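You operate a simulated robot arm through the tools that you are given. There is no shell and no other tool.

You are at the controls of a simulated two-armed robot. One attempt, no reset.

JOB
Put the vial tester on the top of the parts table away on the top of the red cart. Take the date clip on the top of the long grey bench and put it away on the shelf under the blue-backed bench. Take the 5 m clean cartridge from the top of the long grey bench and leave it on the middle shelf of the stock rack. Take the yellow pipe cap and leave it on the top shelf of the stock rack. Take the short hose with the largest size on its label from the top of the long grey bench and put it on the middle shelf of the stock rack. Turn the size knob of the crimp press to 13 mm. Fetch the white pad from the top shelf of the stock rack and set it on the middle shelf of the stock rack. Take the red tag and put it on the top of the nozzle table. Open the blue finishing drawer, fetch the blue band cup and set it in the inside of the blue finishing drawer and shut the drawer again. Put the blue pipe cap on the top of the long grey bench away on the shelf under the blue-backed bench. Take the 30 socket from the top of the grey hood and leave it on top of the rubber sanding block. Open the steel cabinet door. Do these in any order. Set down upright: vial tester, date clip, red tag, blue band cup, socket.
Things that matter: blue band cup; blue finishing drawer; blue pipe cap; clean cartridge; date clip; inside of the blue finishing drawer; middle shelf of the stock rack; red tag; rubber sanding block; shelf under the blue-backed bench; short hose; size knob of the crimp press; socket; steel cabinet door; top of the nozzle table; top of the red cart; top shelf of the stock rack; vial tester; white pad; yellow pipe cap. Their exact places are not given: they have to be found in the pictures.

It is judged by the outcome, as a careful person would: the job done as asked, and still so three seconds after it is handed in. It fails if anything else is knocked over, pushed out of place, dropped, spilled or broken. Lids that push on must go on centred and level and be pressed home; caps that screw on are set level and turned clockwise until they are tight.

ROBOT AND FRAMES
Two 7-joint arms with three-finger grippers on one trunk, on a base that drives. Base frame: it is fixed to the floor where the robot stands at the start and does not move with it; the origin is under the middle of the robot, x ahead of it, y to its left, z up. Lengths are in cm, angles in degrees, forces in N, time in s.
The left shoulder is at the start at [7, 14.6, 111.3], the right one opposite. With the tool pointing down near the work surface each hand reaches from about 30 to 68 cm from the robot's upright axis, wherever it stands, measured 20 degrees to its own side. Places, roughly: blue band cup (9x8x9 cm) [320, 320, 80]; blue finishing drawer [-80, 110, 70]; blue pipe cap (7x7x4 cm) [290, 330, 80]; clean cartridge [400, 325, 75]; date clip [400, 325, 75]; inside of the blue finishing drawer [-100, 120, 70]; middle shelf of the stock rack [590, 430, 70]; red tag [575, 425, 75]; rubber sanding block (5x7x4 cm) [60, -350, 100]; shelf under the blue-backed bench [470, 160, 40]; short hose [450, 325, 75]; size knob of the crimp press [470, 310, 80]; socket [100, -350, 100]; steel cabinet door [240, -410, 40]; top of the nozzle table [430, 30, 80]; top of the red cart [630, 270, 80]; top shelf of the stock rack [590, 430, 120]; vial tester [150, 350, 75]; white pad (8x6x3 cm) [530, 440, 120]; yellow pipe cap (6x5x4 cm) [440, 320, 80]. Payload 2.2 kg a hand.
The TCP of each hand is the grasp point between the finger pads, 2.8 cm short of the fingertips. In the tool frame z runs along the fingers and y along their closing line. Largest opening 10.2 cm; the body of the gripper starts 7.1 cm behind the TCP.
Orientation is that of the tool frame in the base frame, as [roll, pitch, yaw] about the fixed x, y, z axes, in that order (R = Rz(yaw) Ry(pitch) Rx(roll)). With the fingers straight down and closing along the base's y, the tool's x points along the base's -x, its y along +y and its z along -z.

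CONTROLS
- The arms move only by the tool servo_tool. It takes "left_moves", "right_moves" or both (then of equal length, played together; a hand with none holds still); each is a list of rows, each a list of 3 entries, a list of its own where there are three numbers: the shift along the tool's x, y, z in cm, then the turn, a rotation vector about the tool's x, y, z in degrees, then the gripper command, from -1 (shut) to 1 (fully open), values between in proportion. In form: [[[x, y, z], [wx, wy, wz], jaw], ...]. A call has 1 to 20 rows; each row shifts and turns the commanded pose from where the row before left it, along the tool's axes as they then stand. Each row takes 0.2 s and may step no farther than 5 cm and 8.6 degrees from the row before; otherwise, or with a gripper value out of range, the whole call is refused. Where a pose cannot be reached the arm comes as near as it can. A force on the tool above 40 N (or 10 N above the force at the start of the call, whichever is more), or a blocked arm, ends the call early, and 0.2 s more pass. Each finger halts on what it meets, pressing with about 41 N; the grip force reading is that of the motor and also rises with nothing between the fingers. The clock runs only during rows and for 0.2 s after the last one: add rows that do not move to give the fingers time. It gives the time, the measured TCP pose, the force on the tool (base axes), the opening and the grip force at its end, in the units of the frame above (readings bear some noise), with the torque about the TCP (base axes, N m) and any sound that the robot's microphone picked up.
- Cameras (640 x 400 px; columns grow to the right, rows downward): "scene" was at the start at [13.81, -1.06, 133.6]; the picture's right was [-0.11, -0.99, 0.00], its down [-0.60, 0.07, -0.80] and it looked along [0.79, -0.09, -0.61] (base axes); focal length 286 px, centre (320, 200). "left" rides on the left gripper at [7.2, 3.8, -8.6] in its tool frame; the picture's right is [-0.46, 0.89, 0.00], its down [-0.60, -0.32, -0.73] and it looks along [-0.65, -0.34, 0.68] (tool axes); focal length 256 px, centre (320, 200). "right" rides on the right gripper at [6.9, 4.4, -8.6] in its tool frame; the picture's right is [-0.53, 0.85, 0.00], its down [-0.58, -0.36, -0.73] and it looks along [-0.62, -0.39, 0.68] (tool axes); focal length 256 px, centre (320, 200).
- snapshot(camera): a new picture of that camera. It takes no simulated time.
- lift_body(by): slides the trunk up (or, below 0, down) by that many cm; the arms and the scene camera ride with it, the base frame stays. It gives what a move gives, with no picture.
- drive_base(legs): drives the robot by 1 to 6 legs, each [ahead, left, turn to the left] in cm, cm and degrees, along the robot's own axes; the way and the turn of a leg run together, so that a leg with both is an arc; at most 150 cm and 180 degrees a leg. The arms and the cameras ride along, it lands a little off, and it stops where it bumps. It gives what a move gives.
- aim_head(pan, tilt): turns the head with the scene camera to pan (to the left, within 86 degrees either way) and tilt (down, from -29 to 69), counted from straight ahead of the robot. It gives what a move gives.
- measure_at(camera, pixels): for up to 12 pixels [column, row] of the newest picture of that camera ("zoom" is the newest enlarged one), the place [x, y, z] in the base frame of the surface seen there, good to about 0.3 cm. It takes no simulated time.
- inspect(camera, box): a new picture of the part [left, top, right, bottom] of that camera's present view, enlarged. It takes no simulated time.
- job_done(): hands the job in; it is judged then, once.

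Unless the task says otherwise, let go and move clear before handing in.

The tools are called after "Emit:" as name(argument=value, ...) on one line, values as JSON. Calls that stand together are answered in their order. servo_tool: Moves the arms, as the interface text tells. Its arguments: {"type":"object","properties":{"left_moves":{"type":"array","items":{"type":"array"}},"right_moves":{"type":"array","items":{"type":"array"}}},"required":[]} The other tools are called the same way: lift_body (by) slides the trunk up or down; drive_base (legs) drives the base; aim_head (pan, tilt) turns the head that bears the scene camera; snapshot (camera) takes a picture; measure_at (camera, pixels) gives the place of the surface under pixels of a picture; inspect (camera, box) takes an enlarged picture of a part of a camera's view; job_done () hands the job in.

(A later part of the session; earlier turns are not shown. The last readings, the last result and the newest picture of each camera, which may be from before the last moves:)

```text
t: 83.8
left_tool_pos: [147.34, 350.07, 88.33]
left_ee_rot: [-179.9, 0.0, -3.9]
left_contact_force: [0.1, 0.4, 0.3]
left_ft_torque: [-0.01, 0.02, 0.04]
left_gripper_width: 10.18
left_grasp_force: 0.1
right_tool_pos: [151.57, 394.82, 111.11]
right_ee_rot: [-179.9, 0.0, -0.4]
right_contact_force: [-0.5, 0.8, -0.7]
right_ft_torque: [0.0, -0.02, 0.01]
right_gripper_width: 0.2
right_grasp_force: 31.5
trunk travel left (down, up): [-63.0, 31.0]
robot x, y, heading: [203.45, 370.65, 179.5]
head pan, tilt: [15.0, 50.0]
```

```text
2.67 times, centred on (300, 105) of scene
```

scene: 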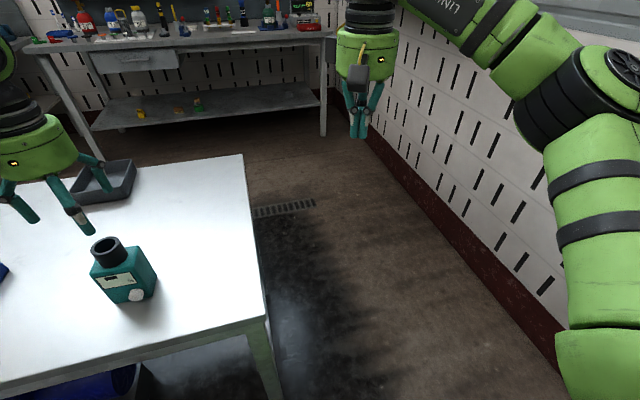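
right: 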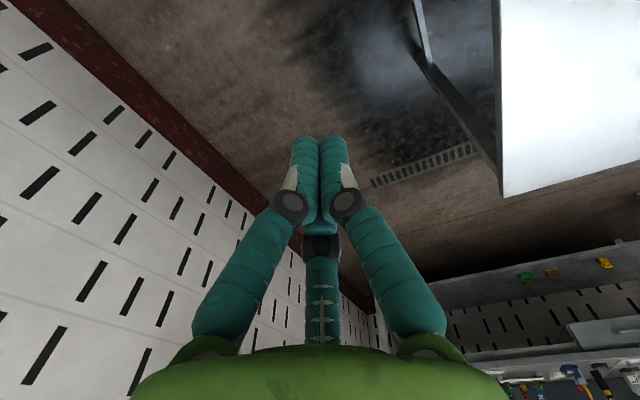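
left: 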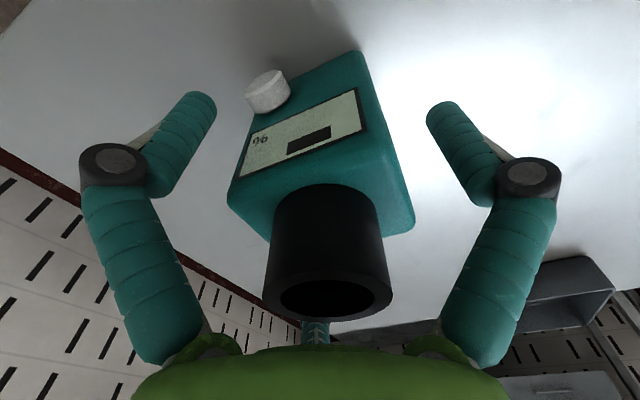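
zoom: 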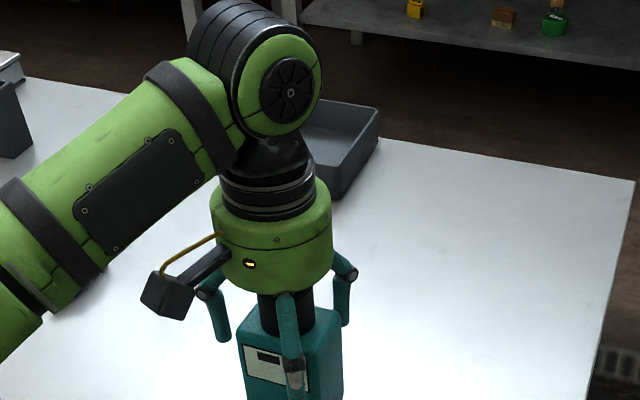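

The tester sits between the fingers, clear all round. Closing the left gripper now.

Emit:
servo_tool(left_moves=[[[0, 0, 0], [0, 0, 0], 0.5], [[0, 0, 0], [0, 0, 0], 0.3], [[0, 0, 0], [0, 0, 0], -1], [[0, 0, 0], [0, 0, 0], -1], [[0, 0, 0], [0, 0, 0], -1]])

Emit:
snapshot(camera="left")

Emit:
inspect(camera="scene", box=[200, 30, 400, 180])

```text
t: 85.0
left_tool_pos: [147.34, 349.95, 88.47]
left_ee_rot: [-180.0, 0.0, -4.0]
left_contact_force: [-1.9, -1.4, 5.2]
left_ft_torque: [-0.12, 0.1, -0.04]
left_gripper_width: 6.59
left_grasp_force: 41.2
right_tool_pos: [151.65, 394.8, 111.2]
right_ee_rot: [180.0, 0.1, -0.3]
right_contact_force: [0.6, -0.3, -0.4]
right_ft_torque: [0.0, 0.02, 0.02]
right_gripper_width: 0.19
right_grasp_force: 30.8
trunk travel left (down, up): [-63.0, 31.0]
robot x, y, heading: [203.32, 370.94, 179.5]
head pan, tilt: [15.0, 50.0]
```

```text
taken
```

left: 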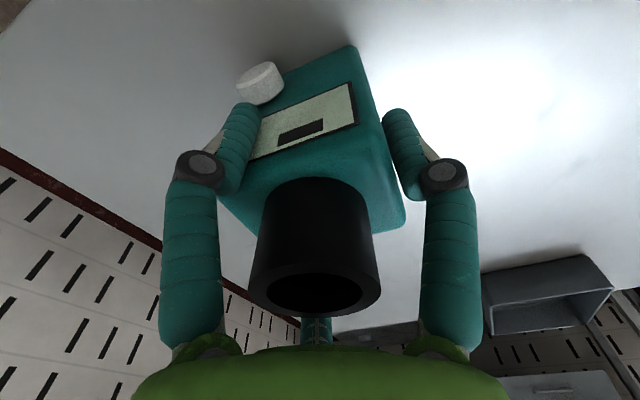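

```text
2.67 times, centred on (300, 105) of scene
```

zoom: 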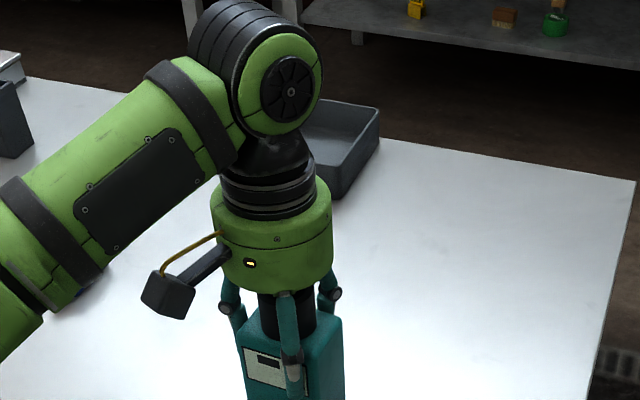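

Gripped at width 6.6 with 41 N. I'll lift it with the trunk, back away from the table, and look around toward the long bench.

Emit:
lift_body(by=25)

Emit:
drive_base(legs=[[-15, 0, 0], [0, 60, 0], [0, 50, 0]])

Emit:
aim_head(pan=60, tilt=40)

Emit:
snapshot(camera="scene")

Emit:
snapshot(camera="left")

```text
t: 87.6
left_tool_pos: [147.28, 349.94, 113.26]
left_ee_rot: [179.9, 0.0, -3.9]
left_contact_force: [-0.7, -0.8, -2.4]
left_ft_torque: [-0.02, -0.01, 0.0]
left_gripper_width: 6.57
left_grasp_force: 40.8
right_tool_pos: [151.53, 394.89, 136.03]
right_ee_rot: [180.0, 0.0, -0.5]
right_contact_force: [0.1, -0.9, -0.6]
right_ft_torque: [0.0, 0.01, -0.03]
right_gripper_width: 0.21
right_grasp_force: 31.2
trunk travel left (down, up): [-88.0, 6.0]
robot x, y, heading: [203.67, 369.93, 179.5]
head pan, tilt: [15.0, 50.0]
```

```text
t: 94.5
left_tool_pos: [161.03, 240.85, 113.38]
left_ee_rot: [179.9, 0.0, -4.3]
left_contact_force: [-0.3, 0.8, -3.1]
left_ft_torque: [-0.02, -0.01, 0.01]
left_gripper_width: 6.57
left_grasp_force: 41.3
right_tool_pos: [165.59, 285.51, 136.09]
right_ee_rot: [179.9, 0.0, -0.8]
right_contact_force: [0.7, 0.2, -0.5]
right_ft_torque: [-0.04, -0.02, 0.04]
right_gripper_width: 0.19
right_grasp_force: 31.5
trunk travel left (down, up): [-88.0, 6.0]
robot x, y, heading: [217.47, 260.78, 179.5]
head pan, tilt: [15.0, 50.0]
```

```text
t: 95.6
left_tool_pos: [161.05, 240.59, 113.18]
left_ee_rot: [-180.0, 0.0, -4.3]
left_contact_force: [0.7, -0.4, -2.3]
left_ft_torque: [-0.03, -0.01, 0.0]
left_gripper_width: 6.59
left_grasp_force: 40.5
right_tool_pos: [165.55, 285.49, 136.09]
right_ee_rot: [-180.0, 0.0, -0.8]
right_contact_force: [-0.8, 0.7, 0.0]
right_ft_torque: [0.0, -0.01, 0.0]
right_gripper_width: 0.21
right_grasp_force: 31.1
trunk travel left (down, up): [-88.0, 6.0]
robot x, y, heading: [217.5, 260.78, 179.5]
head pan, tilt: [60.0, 40.0]
```

```text
taken
```

scene: 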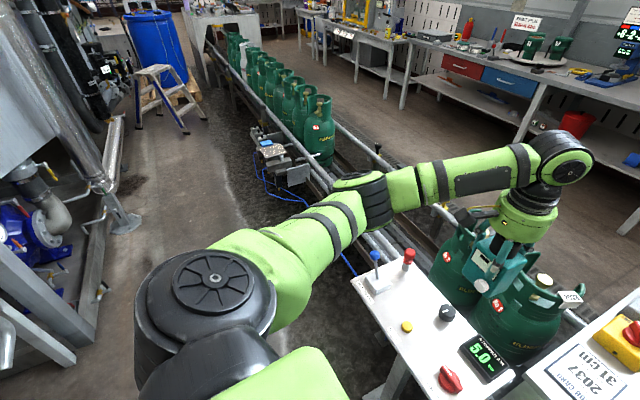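

```text
taken
```

left: 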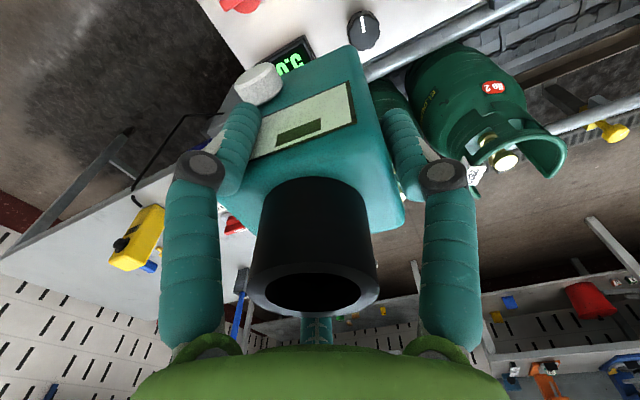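

The tester is held securely. I'll turn right to face +y (the long bench) and look at it.

Emit:
drive_base(legs=[[0, 0, -90], [0, 70, 0]])

Emit:
aim_head(pan=0, tilt=30)

Emit:
snapshot(camera="scene")

```text
t: 101.8
left_tool_pos: [162.35, 317.34, 113.29]
left_ee_rot: [-179.9, -0.1, -94.0]
left_contact_force: [-0.8, -0.4, -3.4]
left_ft_torque: [-0.01, -0.06, -0.01]
left_gripper_width: 6.57
left_grasp_force: 40.9
right_tool_pos: [207.06, 312.94, 136.18]
right_ee_rot: [-179.9, 0.0, -90.6]
right_contact_force: [-0.2, -0.1, 0.7]
right_ft_torque: [0.0, -0.13, -0.04]
right_gripper_width: 0.23
right_grasp_force: 31.1
trunk travel left (down, up): [-88.0, 6.0]
robot x, y, heading: [183.12, 261.14, 89.4]
head pan, tilt: [60.0, 40.0]
stopped in leg 2: the robot was blocked; the commanded pose is now the measured one
```

```text
t: 103.1
left_tool_pos: [162.53, 317.46, 113.23]
left_ee_rot: [180.0, 0.0, -94.1]
left_contact_force: [0.6, 0.0, -2.3]
left_ft_torque: [-0.01, 0.01, 0.02]
left_gripper_width: 6.59
left_grasp_force: 40.5
right_tool_pos: [207.5, 313.06, 136.02]
right_ee_rot: [-180.0, 0.1, -90.6]
right_contact_force: [0.4, -0.5, 0.8]
right_ft_torque: [-0.03, -0.02, 0.02]
right_gripper_width: 0.22
right_grasp_force: 31.8
trunk travel left (down, up): [-88.0, 6.0]
robot x, y, heading: [183.2, 261.13, 89.3]
head pan, tilt: [0.0, 30.0]
```

```text
taken
```

scene: 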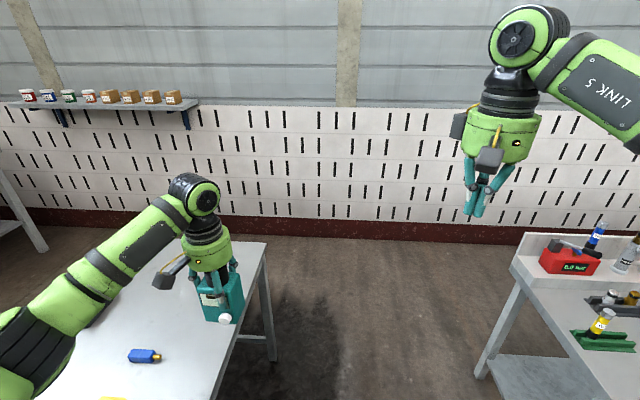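

I stepped left (−x) by mistake instead of right, and the base bumped the furniture at x≈183. I'll step away to the right and check that nothing shifted.

Emit:
drive_base(legs=[[0, -40, 0]])

Emit:
aim_head(pan=80, tilt=40)

Emit:
snapshot(camera="scene")

Emit:
measure_at(camera="scene", pixels=[[320, 200], [320, 300], [150, 250], [450, 250], [250, 200], [350, 250], [400, 200]])

```text
t: 105.6
left_tool_pos: [202.92, 317.03, 113.26]
left_ee_rot: [-179.8, 0.0, -94.2]
left_contact_force: [-0.9, -0.3, -3.3]
left_ft_torque: [0.0, -0.04, 0.01]
left_gripper_width: 6.56
left_grasp_force: 41.2
right_tool_pos: [247.7, 312.57, 136.01]
right_ee_rot: [-179.9, -0.1, -90.7]
right_contact_force: [0.2, 0.7, 1.0]
right_ft_torque: [-0.01, -0.02, 0.04]
right_gripper_width: 0.21
right_grasp_force: 31.1
trunk travel left (down, up): [-88.0, 6.0]
robot x, y, heading: [223.46, 260.79, 89.4]
head pan, tilt: [0.0, 30.0]
```

```text
t: 107.1
left_tool_pos: [203.02, 317.0, 113.48]
left_ee_rot: [-180.0, -0.1, -93.9]
left_contact_force: [-1.1, 0.4, -2.9]
left_ft_torque: [0.03, 0.03, 0.01]
left_gripper_width: 6.55
left_grasp_force: 41.6
right_tool_pos: [247.93, 312.76, 136.1]
right_ee_rot: [179.9, 0.0, -90.6]
right_contact_force: [1.4, -0.9, 0.3]
right_ft_torque: [0.0, 0.03, 0.0]
right_gripper_width: 0.23
right_grasp_force: 31.4
trunk travel left (down, up): [-88.0, 6.0]
robot x, y, heading: [223.58, 261.02, 89.4]
head pan, tilt: [80.0, 40.0]
```

```text
taken
```

scene: 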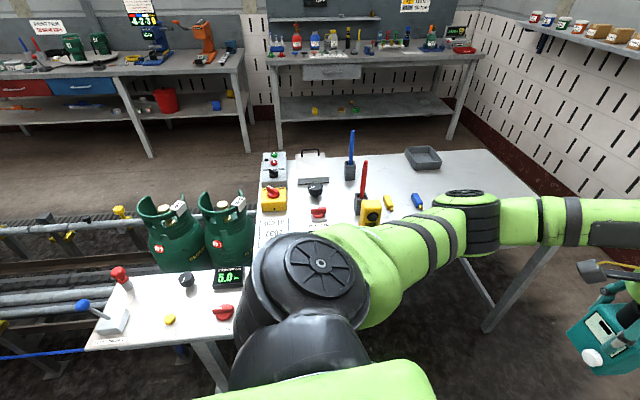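

```text
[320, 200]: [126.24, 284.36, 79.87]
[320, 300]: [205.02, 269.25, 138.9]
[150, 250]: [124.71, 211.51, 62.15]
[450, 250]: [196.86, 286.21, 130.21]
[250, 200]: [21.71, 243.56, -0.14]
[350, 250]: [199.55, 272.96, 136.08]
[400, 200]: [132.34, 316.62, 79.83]
```

Everything still stands; I'll verify positions of a few items against earlier measurements.

Emit:
measure_at(camera="scene", pixels=[[417, 200], [389, 203], [371, 205], [425, 152], [230, 278], [120, 272], [288, 245]])

Emit:
aim_head(pan=-25, tilt=25)

Emit:
snapshot(camera="scene")

Emit:
inspect(camera="scene", box=[320, 140, 640, 340])

```text
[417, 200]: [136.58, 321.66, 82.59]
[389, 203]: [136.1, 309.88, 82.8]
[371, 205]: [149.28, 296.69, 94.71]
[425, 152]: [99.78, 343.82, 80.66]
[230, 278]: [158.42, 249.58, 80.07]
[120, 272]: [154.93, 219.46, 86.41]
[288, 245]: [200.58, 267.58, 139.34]
```

```text
t: 109.0
left_tool_pos: [203.03, 317.03, 113.26]
left_ee_rot: [180.0, 0.0, -94.0]
left_contact_force: [-0.7, 0.3, -3.3]
left_ft_torque: [-0.01, 0.04, -0.01]
left_gripper_width: 6.57
left_grasp_force: 41.1
right_tool_pos: [247.82, 312.52, 136.11]
right_ee_rot: [180.0, 0.1, -90.5]
right_contact_force: [-0.3, -0.4, -0.8]
right_ft_torque: [-0.01, 0.04, -0.04]
right_gripper_width: 0.22
right_grasp_force: 31.6
trunk travel left (down, up): [-88.0, 6.0]
robot x, y, heading: [223.86, 260.73, 89.4]
head pan, tilt: [-25.0, 25.0]
```

```text
taken
```

scene: 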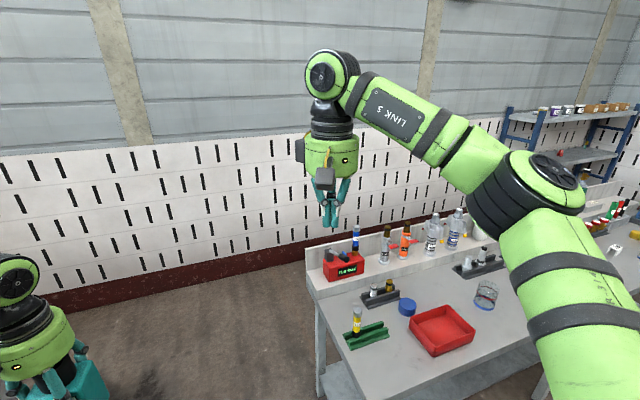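

```text
2.00 times, centred on (480, 240) of scene
```

zoom: 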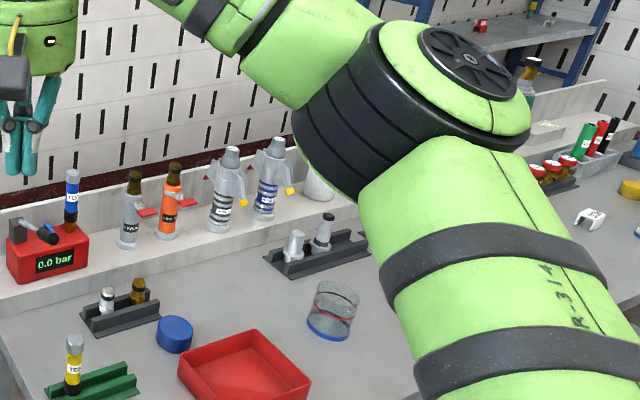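

No item has shifted. On the bench I see a blue cap (zoom 174,333), red tray, and a glass cup with blue band (332,310). I'll sidestep right along the bench for a better look.

Emit:
drive_base(legs=[[-10, -80, 0]])

Emit:
aim_head(pan=0, tilt=35)

Emit:
snapshot(camera="scene")

Emit:
inspect(camera="scene", box=[180, 130, 500, 330])

```text
t: 113.3
left_tool_pos: [284.5, 305.93, 113.33]
left_ee_rot: [180.0, 0.0, -94.3]
left_contact_force: [-1.3, 0.3, -2.9]
left_ft_torque: [-0.03, 0.02, -0.02]
left_gripper_width: 6.57
left_grasp_force: 41.1
right_tool_pos: [329.29, 301.34, 136.13]
right_ee_rot: [-179.9, 0.0, -90.8]
right_contact_force: [0.1, 0.3, -0.2]
right_ft_torque: [-0.01, -0.01, -0.03]
right_gripper_width: 0.23
right_grasp_force: 31.8
trunk travel left (down, up): [-88.0, 6.0]
robot x, y, heading: [304.75, 249.2, 89.2]
head pan, tilt: [-25.0, 25.0]
```

```text
t: 114.2
left_tool_pos: [284.51, 305.89, 113.33]
left_ee_rot: [179.9, 0.0, -94.3]
left_contact_force: [-1.2, 0.7, -3.4]
left_ft_torque: [-0.02, 0.05, -0.02]
left_gripper_width: 6.56
left_grasp_force: 40.5
right_tool_pos: [329.4, 301.3, 136.06]
right_ee_rot: [-180.0, 0.0, -90.9]
right_contact_force: [0.0, 0.2, 0.5]
right_ft_torque: [0.0, -0.01, 0.0]
right_gripper_width: 0.22
right_grasp_force: 31.6
trunk travel left (down, up): [-88.0, 6.0]
robot x, y, heading: [304.71, 249.31, 89.2]
head pan, tilt: [0.0, 35.0]
```

```text
taken
```

scene: 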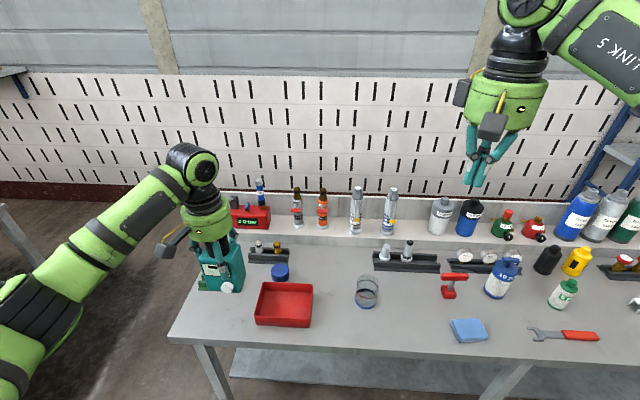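

```text
2.00 times, centred on (340, 230) of scene
```

zoom: 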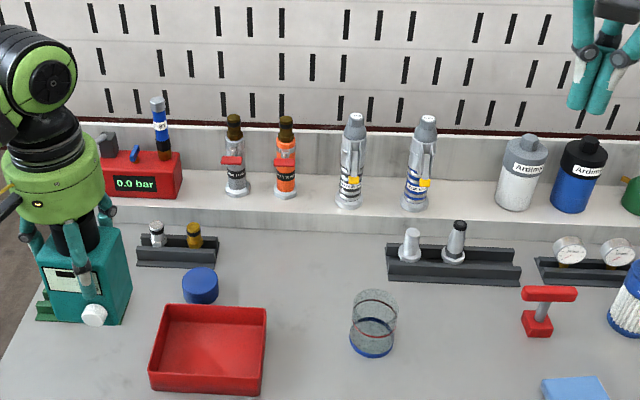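

The blue band cup is the glass cup at scene (367,292); blue cap at (280,272). I'll measure them and continue along the bench.

Emit:
measure_at(camera="scene", pixels=[[280, 268], [280, 277], [360, 303], [375, 303], [365, 277], [283, 300], [200, 330], [350, 260], [350, 350], [453, 285], [470, 330]])

Emit:
drive_base(legs=[[0, -90, 0]])

Emit:
snapshot(camera="scene")

Emit:
inspect(camera="scene", box=[100, 150, 360, 350])

Emit:
inspect(camera="scene", box=[340, 130, 600, 330])

```text
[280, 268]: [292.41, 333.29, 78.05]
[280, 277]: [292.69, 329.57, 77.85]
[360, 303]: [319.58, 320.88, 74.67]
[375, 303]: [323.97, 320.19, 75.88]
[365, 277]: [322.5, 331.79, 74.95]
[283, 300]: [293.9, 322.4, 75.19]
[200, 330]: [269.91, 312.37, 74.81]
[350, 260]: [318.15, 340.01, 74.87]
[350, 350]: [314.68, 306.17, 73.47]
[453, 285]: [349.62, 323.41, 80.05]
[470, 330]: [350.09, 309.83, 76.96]
```

```text
t: 119.0
left_tool_pos: [375.61, 304.53, 113.27]
left_ee_rot: [-179.9, 0.0, -94.4]
left_contact_force: [-0.4, 0.6, -3.1]
left_ft_torque: [0.01, -0.01, -0.01]
left_gripper_width: 6.56
left_grasp_force: 41.0
right_tool_pos: [420.46, 299.63, 135.98]
right_ee_rot: [-179.8, 0.0, -91.0]
right_contact_force: [-0.3, 0.0, 0.1]
right_ft_torque: [0.02, -0.01, -0.03]
right_gripper_width: 0.21
right_grasp_force: 31.8
trunk travel left (down, up): [-88.0, 6.0]
robot x, y, heading: [395.69, 247.91, 88.8]
head pan, tilt: [0.0, 35.0]
```

```text
taken
```

scene: 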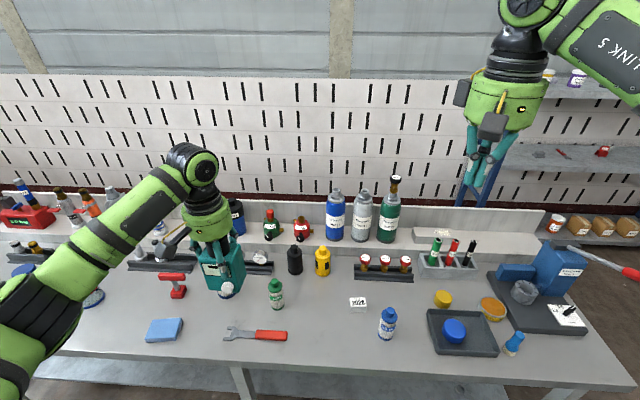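

```text
2.00 times, centred on (230, 250) of scene
```

zoom: 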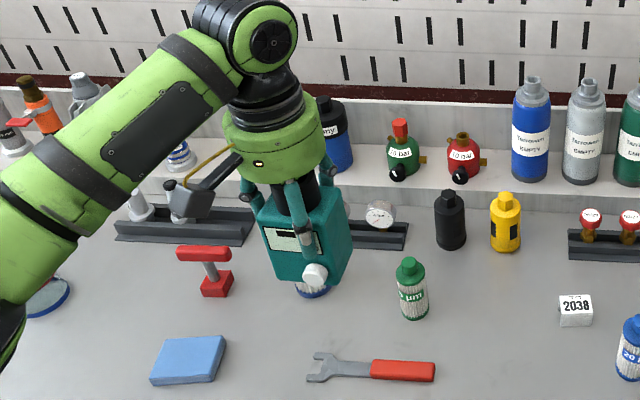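

```text
2.00 times, centred on (470, 230) of scene
```

zoom: 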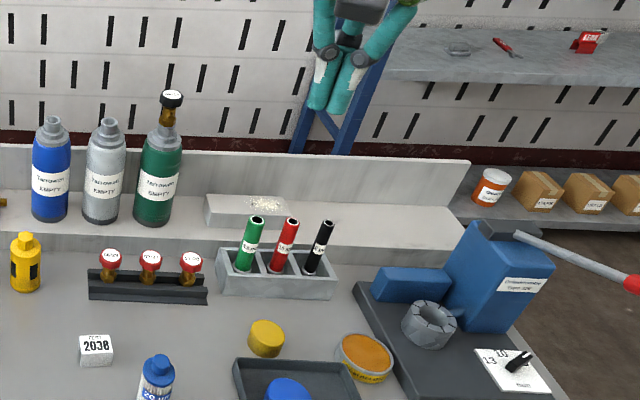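

I see the date clip "2038" (358,303), cartridges, hoses in a holder (447,252), yellow cap (443,298) and the crimp press dial (568,314). I'll zoom closer on the labels.

Emit:
inspect(camera="scene", box=[410, 225, 490, 275])

Emit:
inspect(camera="scene", box=[255, 275, 415, 345])

Emit:
inspect(camera="scene", box=[490, 230, 640, 340])

Emit:
measure_at(camera="scene", pixels=[[275, 293], [358, 303], [387, 323], [443, 297], [435, 250], [452, 252], [470, 252], [568, 314], [452, 330], [520, 345], [491, 308], [320, 380]])

```text
8.00 times, centred on (450, 250) of scene
```

zoom: 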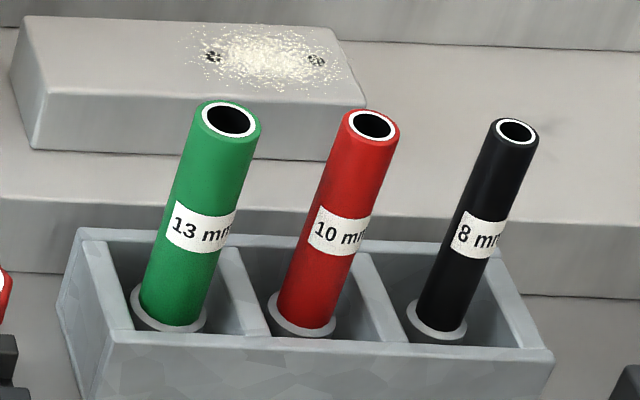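

```text
4.00 times, centred on (335, 310) of scene
```

zoom: 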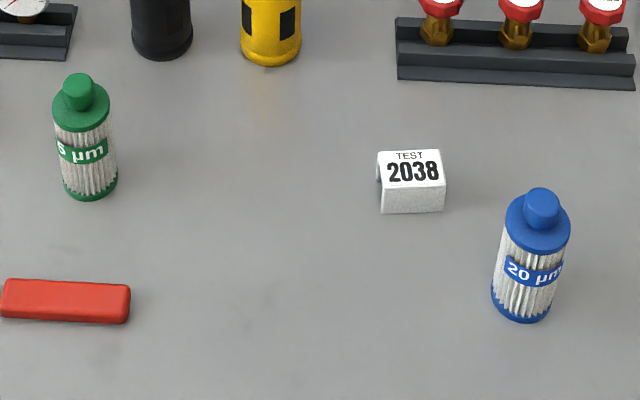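

```text
3.64 times, centred on (565, 285) of scene
```

zoom: 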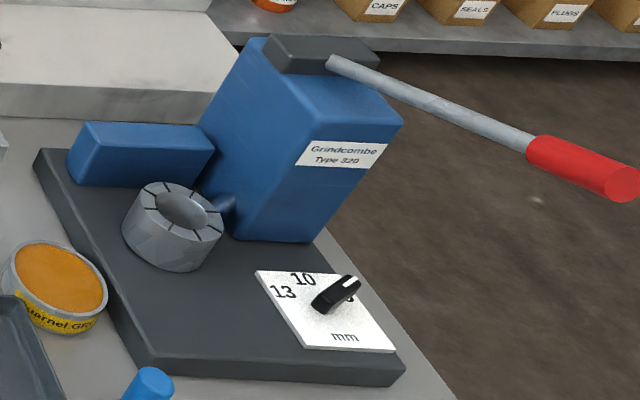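

```text
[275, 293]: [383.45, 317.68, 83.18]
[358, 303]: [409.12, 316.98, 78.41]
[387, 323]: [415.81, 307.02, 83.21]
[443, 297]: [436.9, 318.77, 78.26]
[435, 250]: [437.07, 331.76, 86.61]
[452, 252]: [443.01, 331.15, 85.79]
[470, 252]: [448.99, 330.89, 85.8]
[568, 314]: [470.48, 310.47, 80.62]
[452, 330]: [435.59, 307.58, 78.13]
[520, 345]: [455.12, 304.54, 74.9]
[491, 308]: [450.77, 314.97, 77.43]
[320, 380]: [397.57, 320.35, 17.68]
```

Hose sizes are 13 (green), 10, 8, so green is largest; 5 µm cartridge is the green one at (383,317). I'll move right in front of the crimp press to study its dial and lever.

Emit:
drive_base(legs=[[0, -50, 0]])

Emit:
aim_head(pan=-10, tilt=45)

Emit:
snapshot(camera="scene")

Emit:
inspect(camera="scene", box=[300, 120, 500, 270])

```text
t: 122.0
left_tool_pos: [426.51, 303.6, 113.19]
left_ee_rot: [179.9, -0.1, -94.8]
left_contact_force: [0.0, -0.2, -2.5]
left_ft_torque: [0.01, -0.04, 0.01]
left_gripper_width: 6.56
left_grasp_force: 40.9
right_tool_pos: [471.24, 298.47, 135.96]
right_ee_rot: [-180.0, -0.1, -91.6]
right_contact_force: [0.1, -0.3, 0.3]
right_ft_torque: [-0.02, -0.04, -0.02]
right_gripper_width: 0.22
right_grasp_force: 31.9
trunk travel left (down, up): [-88.0, 6.0]
robot x, y, heading: [446.19, 247.15, 88.2]
head pan, tilt: [0.0, 35.0]
```

```text
t: 122.7
left_tool_pos: [426.49, 303.65, 113.3]
left_ee_rot: [179.9, -0.1, -94.9]
left_contact_force: [-0.5, -0.2, -2.3]
left_ft_torque: [-0.02, 0.05, 0.01]
left_gripper_width: 6.54
left_grasp_force: 40.2
right_tool_pos: [471.36, 298.41, 136.13]
right_ee_rot: [-180.0, 0.0, -91.6]
right_contact_force: [-0.7, -0.9, -0.3]
right_ft_torque: [-0.02, -0.04, 0.03]
right_gripper_width: 0.22
right_grasp_force: 31.6
trunk travel left (down, up): [-88.0, 6.0]
robot x, y, heading: [445.98, 247.3, 88.3]
head pan, tilt: [-10.0, 45.0]
```

```text
taken
```

scene: 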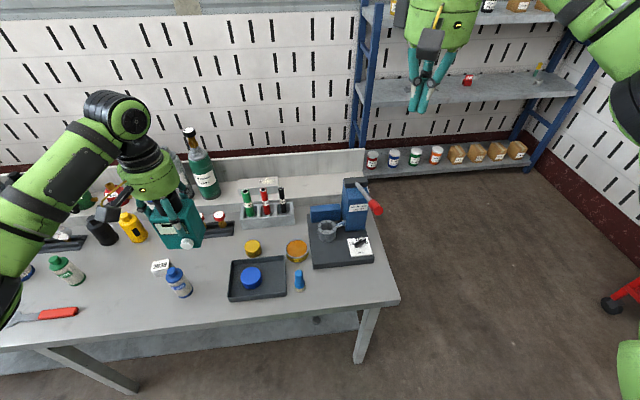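

```text
2.67 times, centred on (400, 195) of scene
```

zoom: 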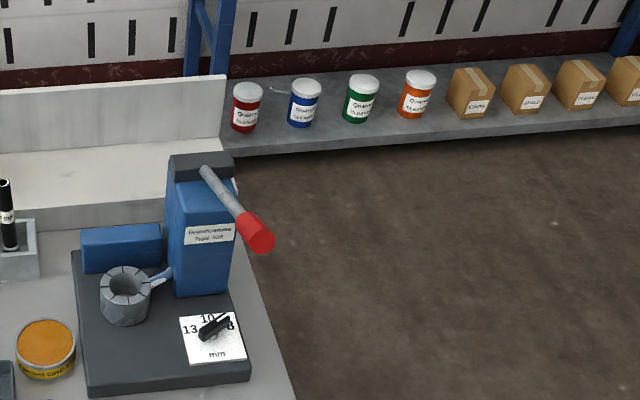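

The dial is visible; I'll zoom in tightly and measure the knob and lever.

Emit:
inspect(camera="scene", box=[340, 225, 390, 265])

Emit:
measure_at(camera="zoom", pixels=[[110, 130], [320, 250], [420, 200], [300, 100], [350, 120], [200, 240], [270, 200], [380, 80], [560, 60], [310, 220]])

Emit:
measure_at(camera="scene", pixels=[[376, 208], [360, 190], [355, 182], [355, 200], [375, 262], [398, 300], [310, 262], [330, 235]])

```text
10.00 times, centred on (365, 245) of scene
```

zoom: 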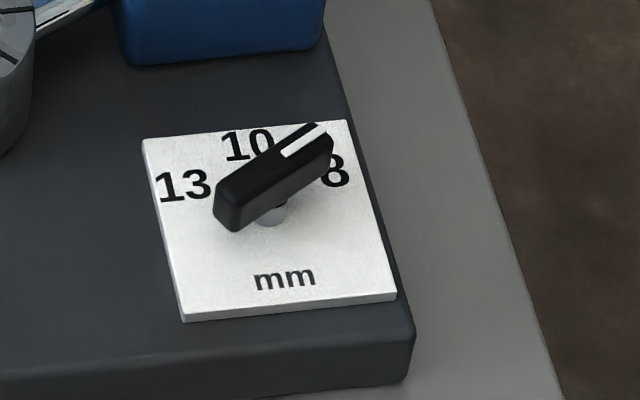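

```text
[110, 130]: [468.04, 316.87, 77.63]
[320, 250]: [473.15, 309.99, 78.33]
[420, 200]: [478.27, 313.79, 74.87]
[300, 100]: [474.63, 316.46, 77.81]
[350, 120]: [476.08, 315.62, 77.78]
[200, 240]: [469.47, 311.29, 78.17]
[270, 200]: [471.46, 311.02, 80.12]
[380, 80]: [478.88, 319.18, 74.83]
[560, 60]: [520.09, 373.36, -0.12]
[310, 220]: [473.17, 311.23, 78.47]
```

```text
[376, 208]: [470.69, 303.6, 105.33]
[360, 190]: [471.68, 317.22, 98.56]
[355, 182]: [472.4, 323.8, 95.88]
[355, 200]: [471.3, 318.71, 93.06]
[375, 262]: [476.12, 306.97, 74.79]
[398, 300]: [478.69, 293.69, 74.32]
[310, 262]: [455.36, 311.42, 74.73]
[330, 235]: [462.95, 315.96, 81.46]
```

The lever's red grip overhangs the dial (471,304–324,96–106), so I can't come straight down on the knob; I'll push its pointer with a closed hand tilted from the +x side. First precise dial geometry.

Emit:
measure_at(camera="zoom", pixels=[[185, 185], [240, 145], [342, 172], [148, 145], [345, 125], [390, 292], [188, 314], [225, 200], [318, 140], [232, 225], [328, 165], [285, 278]])

```text
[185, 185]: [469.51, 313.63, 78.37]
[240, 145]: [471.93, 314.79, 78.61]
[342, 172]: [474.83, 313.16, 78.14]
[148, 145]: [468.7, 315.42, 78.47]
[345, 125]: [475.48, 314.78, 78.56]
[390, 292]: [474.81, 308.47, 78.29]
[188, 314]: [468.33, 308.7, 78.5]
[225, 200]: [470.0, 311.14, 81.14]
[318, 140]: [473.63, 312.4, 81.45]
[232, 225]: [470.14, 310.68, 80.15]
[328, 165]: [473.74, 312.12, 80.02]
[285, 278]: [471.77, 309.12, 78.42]
```

Knob centre ≈ (471.85,311.8), pointer now at ~22° (on 8); 13 lies at ~145°, so it must go ~120° counter-clockwise. I'll move the base a bit right and closer, then lower the trunk 15.

Emit:
drive_base(legs=[[6, -16, 1.7]])

Emit:
lift_body(by=-12)

Emit:
servo_tool(right_moves=[[[0, -3, 0], [-7.5, 0, 0], -1], [[0, -3, 0], [-7.5, 0, 0], -1], [[0, -2, 0], [-7.5, 0, 0], -1], [[0, -2, 0], [-7.5, 0, 0], -1], [[0, -1, 0], [-7.5, 0, 0], -1], [[0, 0, 0], [-7.5, 0, 0], -1], [[0, 0, 0], [0, 0, 0], -1]])

Emit:
snapshot(camera="scene")

```text
t: 124.2
left_tool_pos: [440.97, 308.53, 113.23]
left_ee_rot: [-179.9, 0.1, -93.3]
left_contact_force: [-0.7, 1.1, -2.2]
left_ft_torque: [0.0, -0.01, -0.02]
left_gripper_width: 6.53
left_grasp_force: 41.3
right_tool_pos: [485.84, 304.63, 136.25]
right_ee_rot: [-179.8, 0.1, -90.0]
right_contact_force: [-0.1, 0.0, 0.3]
right_ft_torque: [0.02, -0.01, -0.07]
right_gripper_width: 0.2
right_grasp_force: 31.2
trunk travel left (down, up): [-88.0, 6.0]
robot x, y, heading: [462.57, 252.67, 90.2]
head pan, tilt: [-10.0, 45.0]
```

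```text
t: 125.7
left_tool_pos: [441.28, 308.76, 101.25]
left_ee_rot: [-180.0, -0.1, -93.2]
left_contact_force: [-0.3, 0.7, -3.1]
left_ft_torque: [0.04, -0.01, 0.01]
left_gripper_width: 6.55
left_grasp_force: 40.8
right_tool_pos: [486.32, 304.72, 124.2]
right_ee_rot: [-179.9, 0.0, -90.0]
right_contact_force: [-0.3, 0.1, -0.1]
right_ft_torque: [0.01, 0.03, 0.0]
right_gripper_width: 0.22
right_grasp_force: 31.3
trunk travel left (down, up): [-76.0, 18.0]
robot x, y, heading: [462.31, 252.15, 90.1]
head pan, tilt: [-10.0, 45.0]
```

```text
t: 127.3
left_tool_pos: [441.27, 308.67, 101.32]
left_ee_rot: [179.9, -0.1, -93.4]
left_contact_force: [0.6, -0.2, -2.5]
left_ft_torque: [0.06, 0.01, -0.03]
left_gripper_width: 6.55
left_grasp_force: 41.2
right_tool_pos: [496.69, 304.71, 121.94]
right_ee_rot: [134.9, 0.0, -90.0]
right_contact_force: [-0.4, -0.4, -0.5]
right_ft_torque: [-0.04, 0.02, 0.0]
right_gripper_width: 0.2
right_grasp_force: 31.1
trunk travel left (down, up): [-76.0, 18.0]
robot x, y, heading: [462.32, 252.81, 89.9]
head pan, tilt: [-10.0, 45.0]
```

```text
taken
```

scene: 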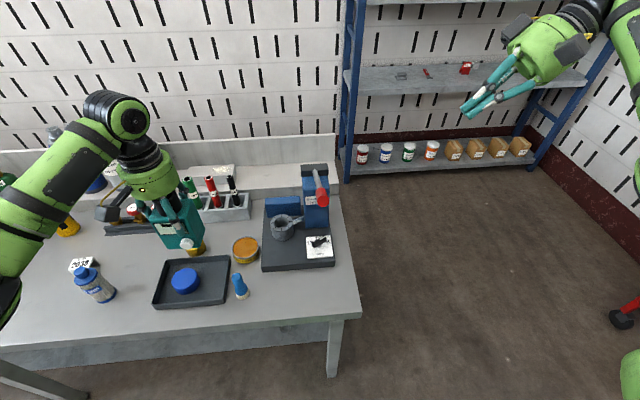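

The hand is tilted 45° with the wrist on the +x side. Moving to the pre-position beside the knob.

Emit:
servo_tool(right_moves=[[[-0.775, -1.74, 3.6], [0, 0, 0], -1], [[-0.775, -1.74, 3.6], [0, 0, 0], -1], [[-0.775, -1.74, 3.6], [0, 0, 0], -1], [[-0.775, -1.74, 3.6], [0, 0, 0], -1], [[-0.775, -1.74, 3.6], [0, 0, 0], -1], [[-0.775, -1.74, 3.6], [0, 0, 0], -1], [[-0.775, -1.74, 3.6], [0, 0, 0], -1], [[-0.775, -1.74, 3.6], [0, 0, 0], -1], [[0, 0, 0], [0, 0, 0], -1]])

Emit:
snapshot(camera="scene")

Emit:
snapshot(camera="right")

```text
t: 129.3
left_tool_pos: [441.24, 308.71, 101.21]
left_ee_rot: [180.0, -0.1, -93.3]
left_contact_force: [0.0, 0.3, -2.3]
left_ft_torque: [-0.03, -0.01, 0.0]
left_gripper_width: 6.55
left_grasp_force: 40.9
right_tool_pos: [488.84, 309.17, 99.23]
right_ee_rot: [135.1, 0.0, -90.0]
right_contact_force: [-0.8, 0.8, -0.5]
right_ft_torque: [0.0, 0.0, 0.01]
right_gripper_width: 0.2
right_grasp_force: 30.9
right hand out of reach, approached as far as the arm can: row 7, 8
trunk travel left (down, up): [-76.0, 18.0]
robot x, y, heading: [462.43, 252.81, 90.0]
head pan, tilt: [-10.0, 45.0]
```

```text
taken
```

scene: 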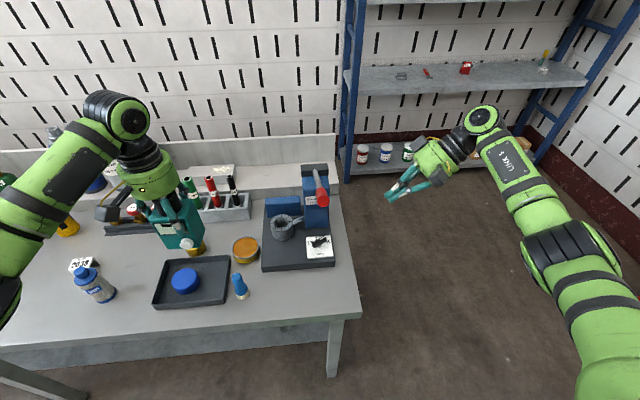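

```text
taken
```

right: 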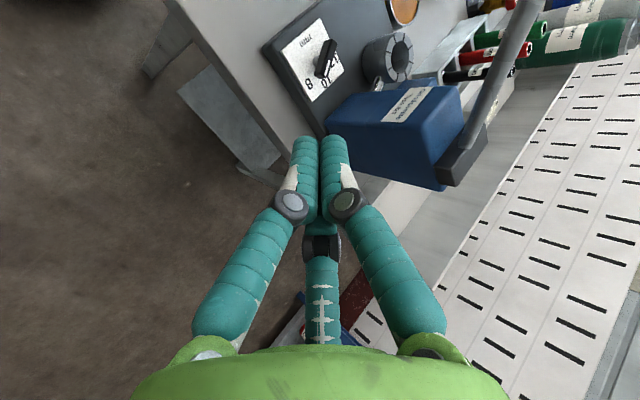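

The arm ran short of reach. I'll tuck the left hand back and up, shift the base right 20 and ahead 3, and lower the trunk 10.

Emit:
servo_tool(left_moves=[[[4, 0, -3], [0, 0, 0], -1], [[4, 0, -3], [0, 0, 0], -1], [[4, 0, -3], [0, 0, 0], -1], [[2, 0, -3], [0, 0, 0], -1], [[0, 0, 0], [0, 0, 0], -1]])

Emit:
drive_base(legs=[[3, -20, 0]])

Emit:
lift_body(by=-8)

```text
t: 130.5
left_tool_pos: [440.35, 294.67, 113.01]
left_ee_rot: [180.0, 0.0, -93.3]
left_contact_force: [0.0, 0.4, -3.0]
left_ft_torque: [0.03, 0.0, -0.02]
left_gripper_width: 6.52
left_grasp_force: 41.1
right_tool_pos: [488.93, 309.13, 99.18]
right_ee_rot: [135.1, 0.0, -90.1]
right_contact_force: [0.4, 0.4, 0.5]
right_ft_torque: [-0.02, 0.06, 0.02]
right_gripper_width: 0.21
right_grasp_force: 31.0
trunk travel left (down, up): [-76.0, 18.0]
robot x, y, heading: [462.51, 252.92, 90.1]
head pan, tilt: [-10.0, 45.0]
```

```text
t: 132.1
left_tool_pos: [460.18, 297.74, 113.11]
left_ee_rot: [180.0, -0.1, -93.4]
left_contact_force: [0.1, 0.7, -3.4]
left_ft_torque: [-0.03, 0.0, 0.01]
left_gripper_width: 6.54
left_grasp_force: 41.3
right_tool_pos: [508.77, 311.96, 99.36]
right_ee_rot: [135.0, 0.0, -90.0]
right_contact_force: [-0.5, -0.2, -0.8]
right_ft_torque: [-0.02, 0.01, -0.01]
right_gripper_width: 0.21
right_grasp_force: 31.1
trunk travel left (down, up): [-76.0, 18.0]
robot x, y, heading: [482.68, 255.87, 90.1]
head pan, tilt: [-10.0, 45.0]
```

```text
t: 133.2
left_tool_pos: [460.21, 297.72, 105.13]
left_ee_rot: [179.8, -0.1, -93.4]
left_contact_force: [0.0, -0.3, -3.3]
left_ft_torque: [0.02, 0.02, 0.0]
left_gripper_width: 6.54
left_grasp_force: 40.5
right_tool_pos: [508.86, 311.94, 91.3]
right_ee_rot: [135.0, 0.0, -90.0]
right_contact_force: [0.2, 0.4, -0.2]
right_ft_torque: [0.02, 0.02, 0.01]
right_gripper_width: 0.22
right_grasp_force: 31.2
trunk travel left (down, up): [-68.0, 26.0]
robot x, y, heading: [482.4, 255.55, 89.9]
head pan, tilt: [-10.0, 45.0]
```

Emit:
servo_tool(right_moves=[[[0.24, 3.26, 3.14], [0, 0, 0], -1], [[0.24, 3.26, 3.14], [0, 0, 0], -1], [[0.24, 3.26, 3.14], [0, 0, 0], -1], [[0.24, 3.26, 3.14], [0, 0, 0], -1], [[0.24, 3.26, 3.14], [0, 0, 0], -1], [[0, 0, 0], [0, 0, 0], -1]])

Emit:
aim_head(pan=5, tilt=50)

Emit:
snapshot(camera="scene")

Emit:
snapshot(camera="right")

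```text
t: 134.6
left_tool_pos: [460.37, 297.76, 105.22]
left_ee_rot: [179.8, -0.1, -93.4]
left_contact_force: [0.0, 0.2, -2.7]
left_ft_torque: [0.02, 0.04, -0.01]
left_gripper_width: 6.52
left_grasp_force: 40.9
right_tool_pos: [486.42, 310.86, 91.61]
right_ee_rot: [135.0, 0.0, -90.2]
right_contact_force: [0.4, 0.6, -0.4]
right_ft_torque: [-0.01, 0.03, 0.0]
right_gripper_width: 0.2
right_grasp_force: 31.2
trunk travel left (down, up): [-68.0, 26.0]
robot x, y, heading: [482.32, 255.67, 89.7]
head pan, tilt: [-10.0, 45.0]
```

```text
t: 135.4
left_tool_pos: [460.2, 297.71, 105.16]
left_ee_rot: [179.9, -0.1, -93.4]
left_contact_force: [0.2, 0.0, -2.3]
left_ft_torque: [0.01, 0.03, -0.01]
left_gripper_width: 6.52
left_grasp_force: 41.8
right_tool_pos: [486.39, 310.83, 91.53]
right_ee_rot: [135.1, 0.0, -90.2]
right_contact_force: [0.8, -0.4, -0.8]
right_ft_torque: [0.01, 0.03, 0.01]
right_gripper_width: 0.18
right_grasp_force: 31.5
trunk travel left (down, up): [-68.0, 26.0]
robot x, y, heading: [482.1, 255.63, 90.0]
head pan, tilt: [5.0, 50.0]
```

```text
taken
```

scene: 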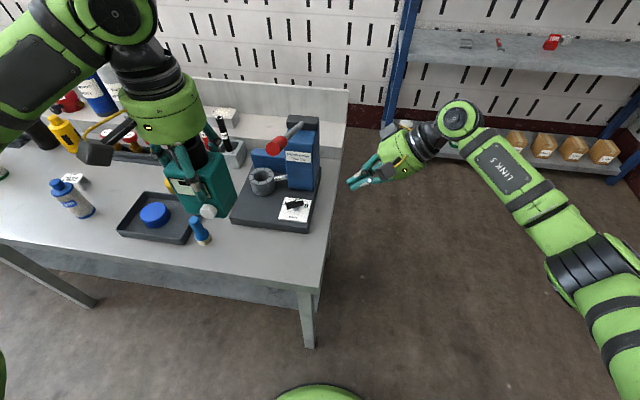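

```text
taken
```

right: 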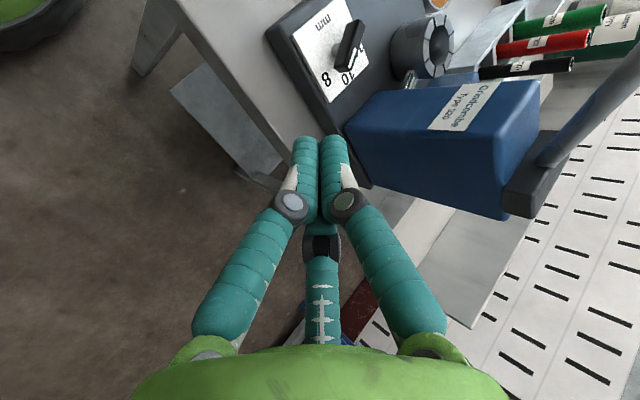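

I'll verify the fingertip's real place with the scene camera before engaging.

Emit:
measure_at(camera="scene", pixels=[[350, 182], [352, 186], [356, 184], [294, 205], [300, 220]])

Emit:
inspect(camera="scene", box=[270, 140, 390, 230])

```text
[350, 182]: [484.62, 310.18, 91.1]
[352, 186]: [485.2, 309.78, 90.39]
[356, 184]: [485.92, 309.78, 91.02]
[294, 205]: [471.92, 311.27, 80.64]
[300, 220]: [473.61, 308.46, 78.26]
```

```text
4.44 times, centred on (330, 185) of scene
```

zoom: 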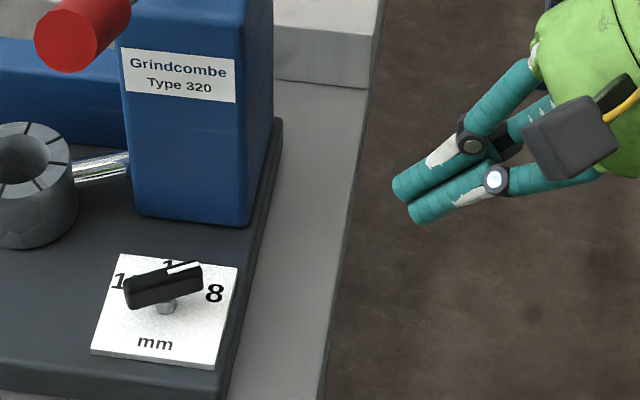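

Fingertip readings agree with the pose. Advancing along the fingers to sit beside the pointer's clockwise side.

Emit:
servo_tool(right_moves=[[[0.3, 0, 3.5], [0, 0, 0], -1], [[0.3, 0, 3.5], [0, 0, 0], -1], [[0, 0, 3.5], [0, 0, 0], -1], [[0, 0, 3.2], [0, 0, 0], -1], [[0, 0, 0], [0, 0, 0], -1]])

Emit:
inspect(camera="scene", box=[250, 150, 370, 240])

Emit:
snapshot(camera="right")

```text
t: 136.6
left_tool_pos: [460.26, 297.78, 105.26]
left_ee_rot: [179.9, -0.1, -93.4]
left_contact_force: [-0.8, -1.1, -2.8]
left_ft_torque: [-0.01, 0.01, 0.01]
left_gripper_width: 6.53
left_grasp_force: 40.7
right_tool_pos: [476.45, 310.25, 81.83]
right_ee_rot: [135.0, 0.0, -90.2]
right_contact_force: [0.2, 0.3, -0.5]
right_ft_torque: [-0.01, -0.02, -0.01]
right_gripper_width: 0.2
right_grasp_force: 31.4
trunk travel left (down, up): [-68.0, 26.0]
robot x, y, heading: [482.39, 255.42, 89.9]
head pan, tilt: [5.0, 50.0]
```

```text
4.44 times, centred on (310, 195) of scene
```

zoom: 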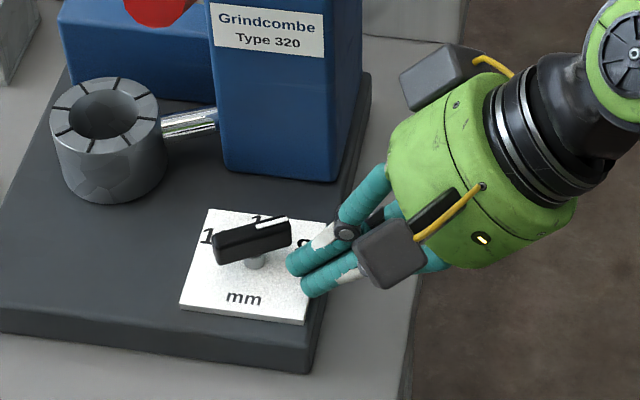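

```text
taken
```

right: 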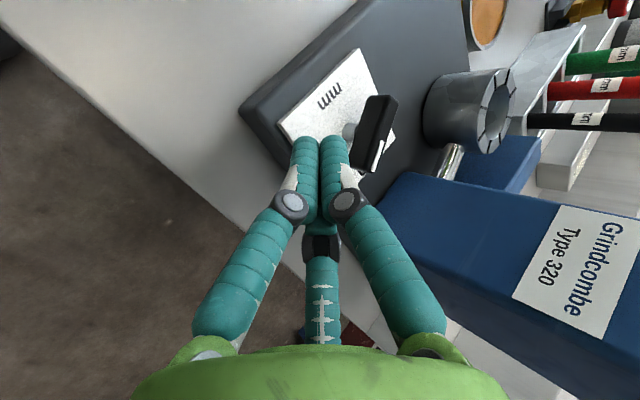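

The finger sits just clockwise of the pointer tip. I'll push it round along a counter-clockwise arc, first part to about 105°.

Emit:
servo_tool(right_moves=[[[-0.9, 0.35, 0.35], [0, 0, 0], -1], [[-0.77, -0.06, -0.06], [0, 0, 0], -1], [[-0.76, 0.14, 0.14], [0, 0, 0], -1], [[-0.63, 0.31, 0.31], [0, 0, 0], -1], [[0, 0, 0], [0, 0, 0], -1]])

Emit:
inspect(camera="scene", box=[250, 150, 370, 240])

Emit:
snapshot(camera="right")

```text
t: 137.8
left_tool_pos: [460.25, 297.72, 105.23]
left_ee_rot: [179.9, 0.0, -93.4]
left_contact_force: [0.3, -0.1, -1.7]
left_ft_torque: [-0.03, 0.02, 0.0]
left_gripper_width: 6.54
left_grasp_force: 40.5
right_tool_pos: [475.55, 313.36, 81.98]
right_ee_rot: [135.0, 0.0, -90.1]
right_contact_force: [0.5, -0.3, -0.3]
right_ft_torque: [-0.05, -0.01, -0.02]
right_gripper_width: 0.2
right_grasp_force: 31.7
trunk travel left (down, up): [-68.0, 26.0]
robot x, y, heading: [482.49, 255.71, 89.8]
head pan, tilt: [5.0, 50.0]
```

```text
4.44 times, centred on (310, 195) of scene
```

zoom: 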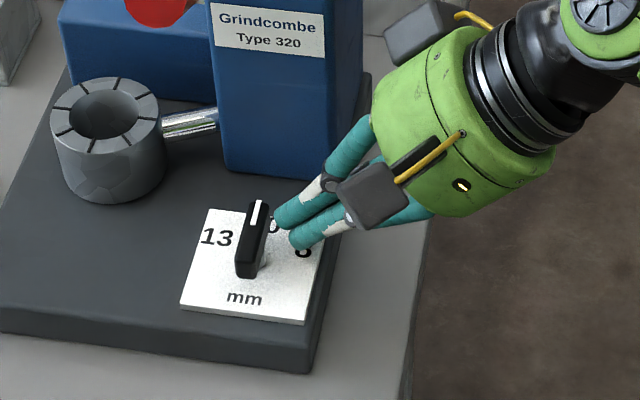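

```text
taken
```

right: 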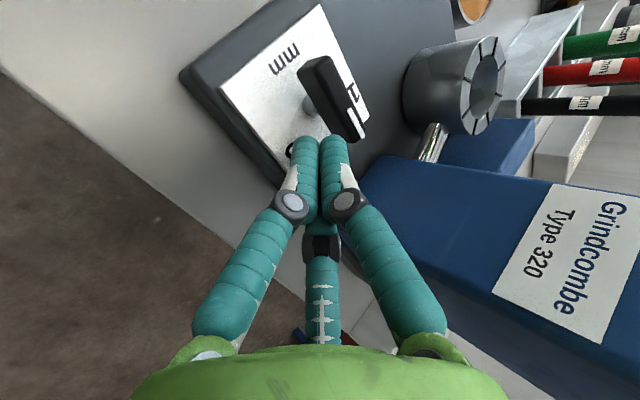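

The pointer has turned to about 80–85° as planned. Continuing the arc toward 13.

Emit:
servo_tool(right_moves=[[[-0.46, 0.45, 0.45], [0, 0, 0], -1], [[-0.2, 0.53, 0.53], [0, 0, 0], -1], [[0.05, 0.54, 0.54], [0, 0, 0], -1], [[0, 0, 0], [0, 0, 0], -1]])

Emit:
inspect(camera="scene", box=[250, 150, 370, 240])

Emit:
snapshot(camera="right")

```text
t: 138.8
left_tool_pos: [460.3, 297.73, 105.14]
left_ee_rot: [179.9, -0.1, -93.4]
left_contact_force: [-0.8, 1.0, -3.2]
left_ft_torque: [-0.01, 0.01, 0.01]
left_gripper_width: 6.52
left_grasp_force: 40.7
right_tool_pos: [473.44, 313.96, 81.99]
right_ee_rot: [135.0, -0.1, -90.2]
right_contact_force: [1.5, 0.8, 1.3]
right_ft_torque: [0.01, 0.01, 0.02]
right_gripper_width: 0.22
right_grasp_force: 31.6
trunk travel left (down, up): [-68.0, 26.0]
robot x, y, heading: [482.36, 255.55, 90.1]
head pan, tilt: [5.0, 50.0]
```

```text
4.44 times, centred on (310, 195) of scene
```

zoom: 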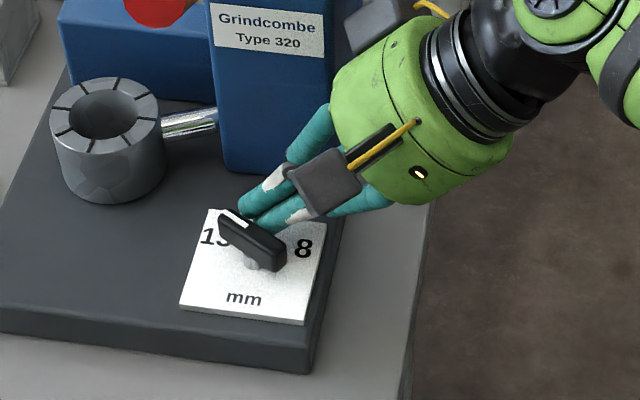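

```text
taken
```

right: 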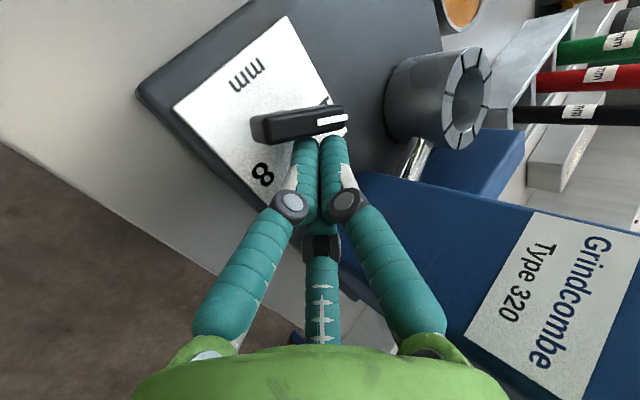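

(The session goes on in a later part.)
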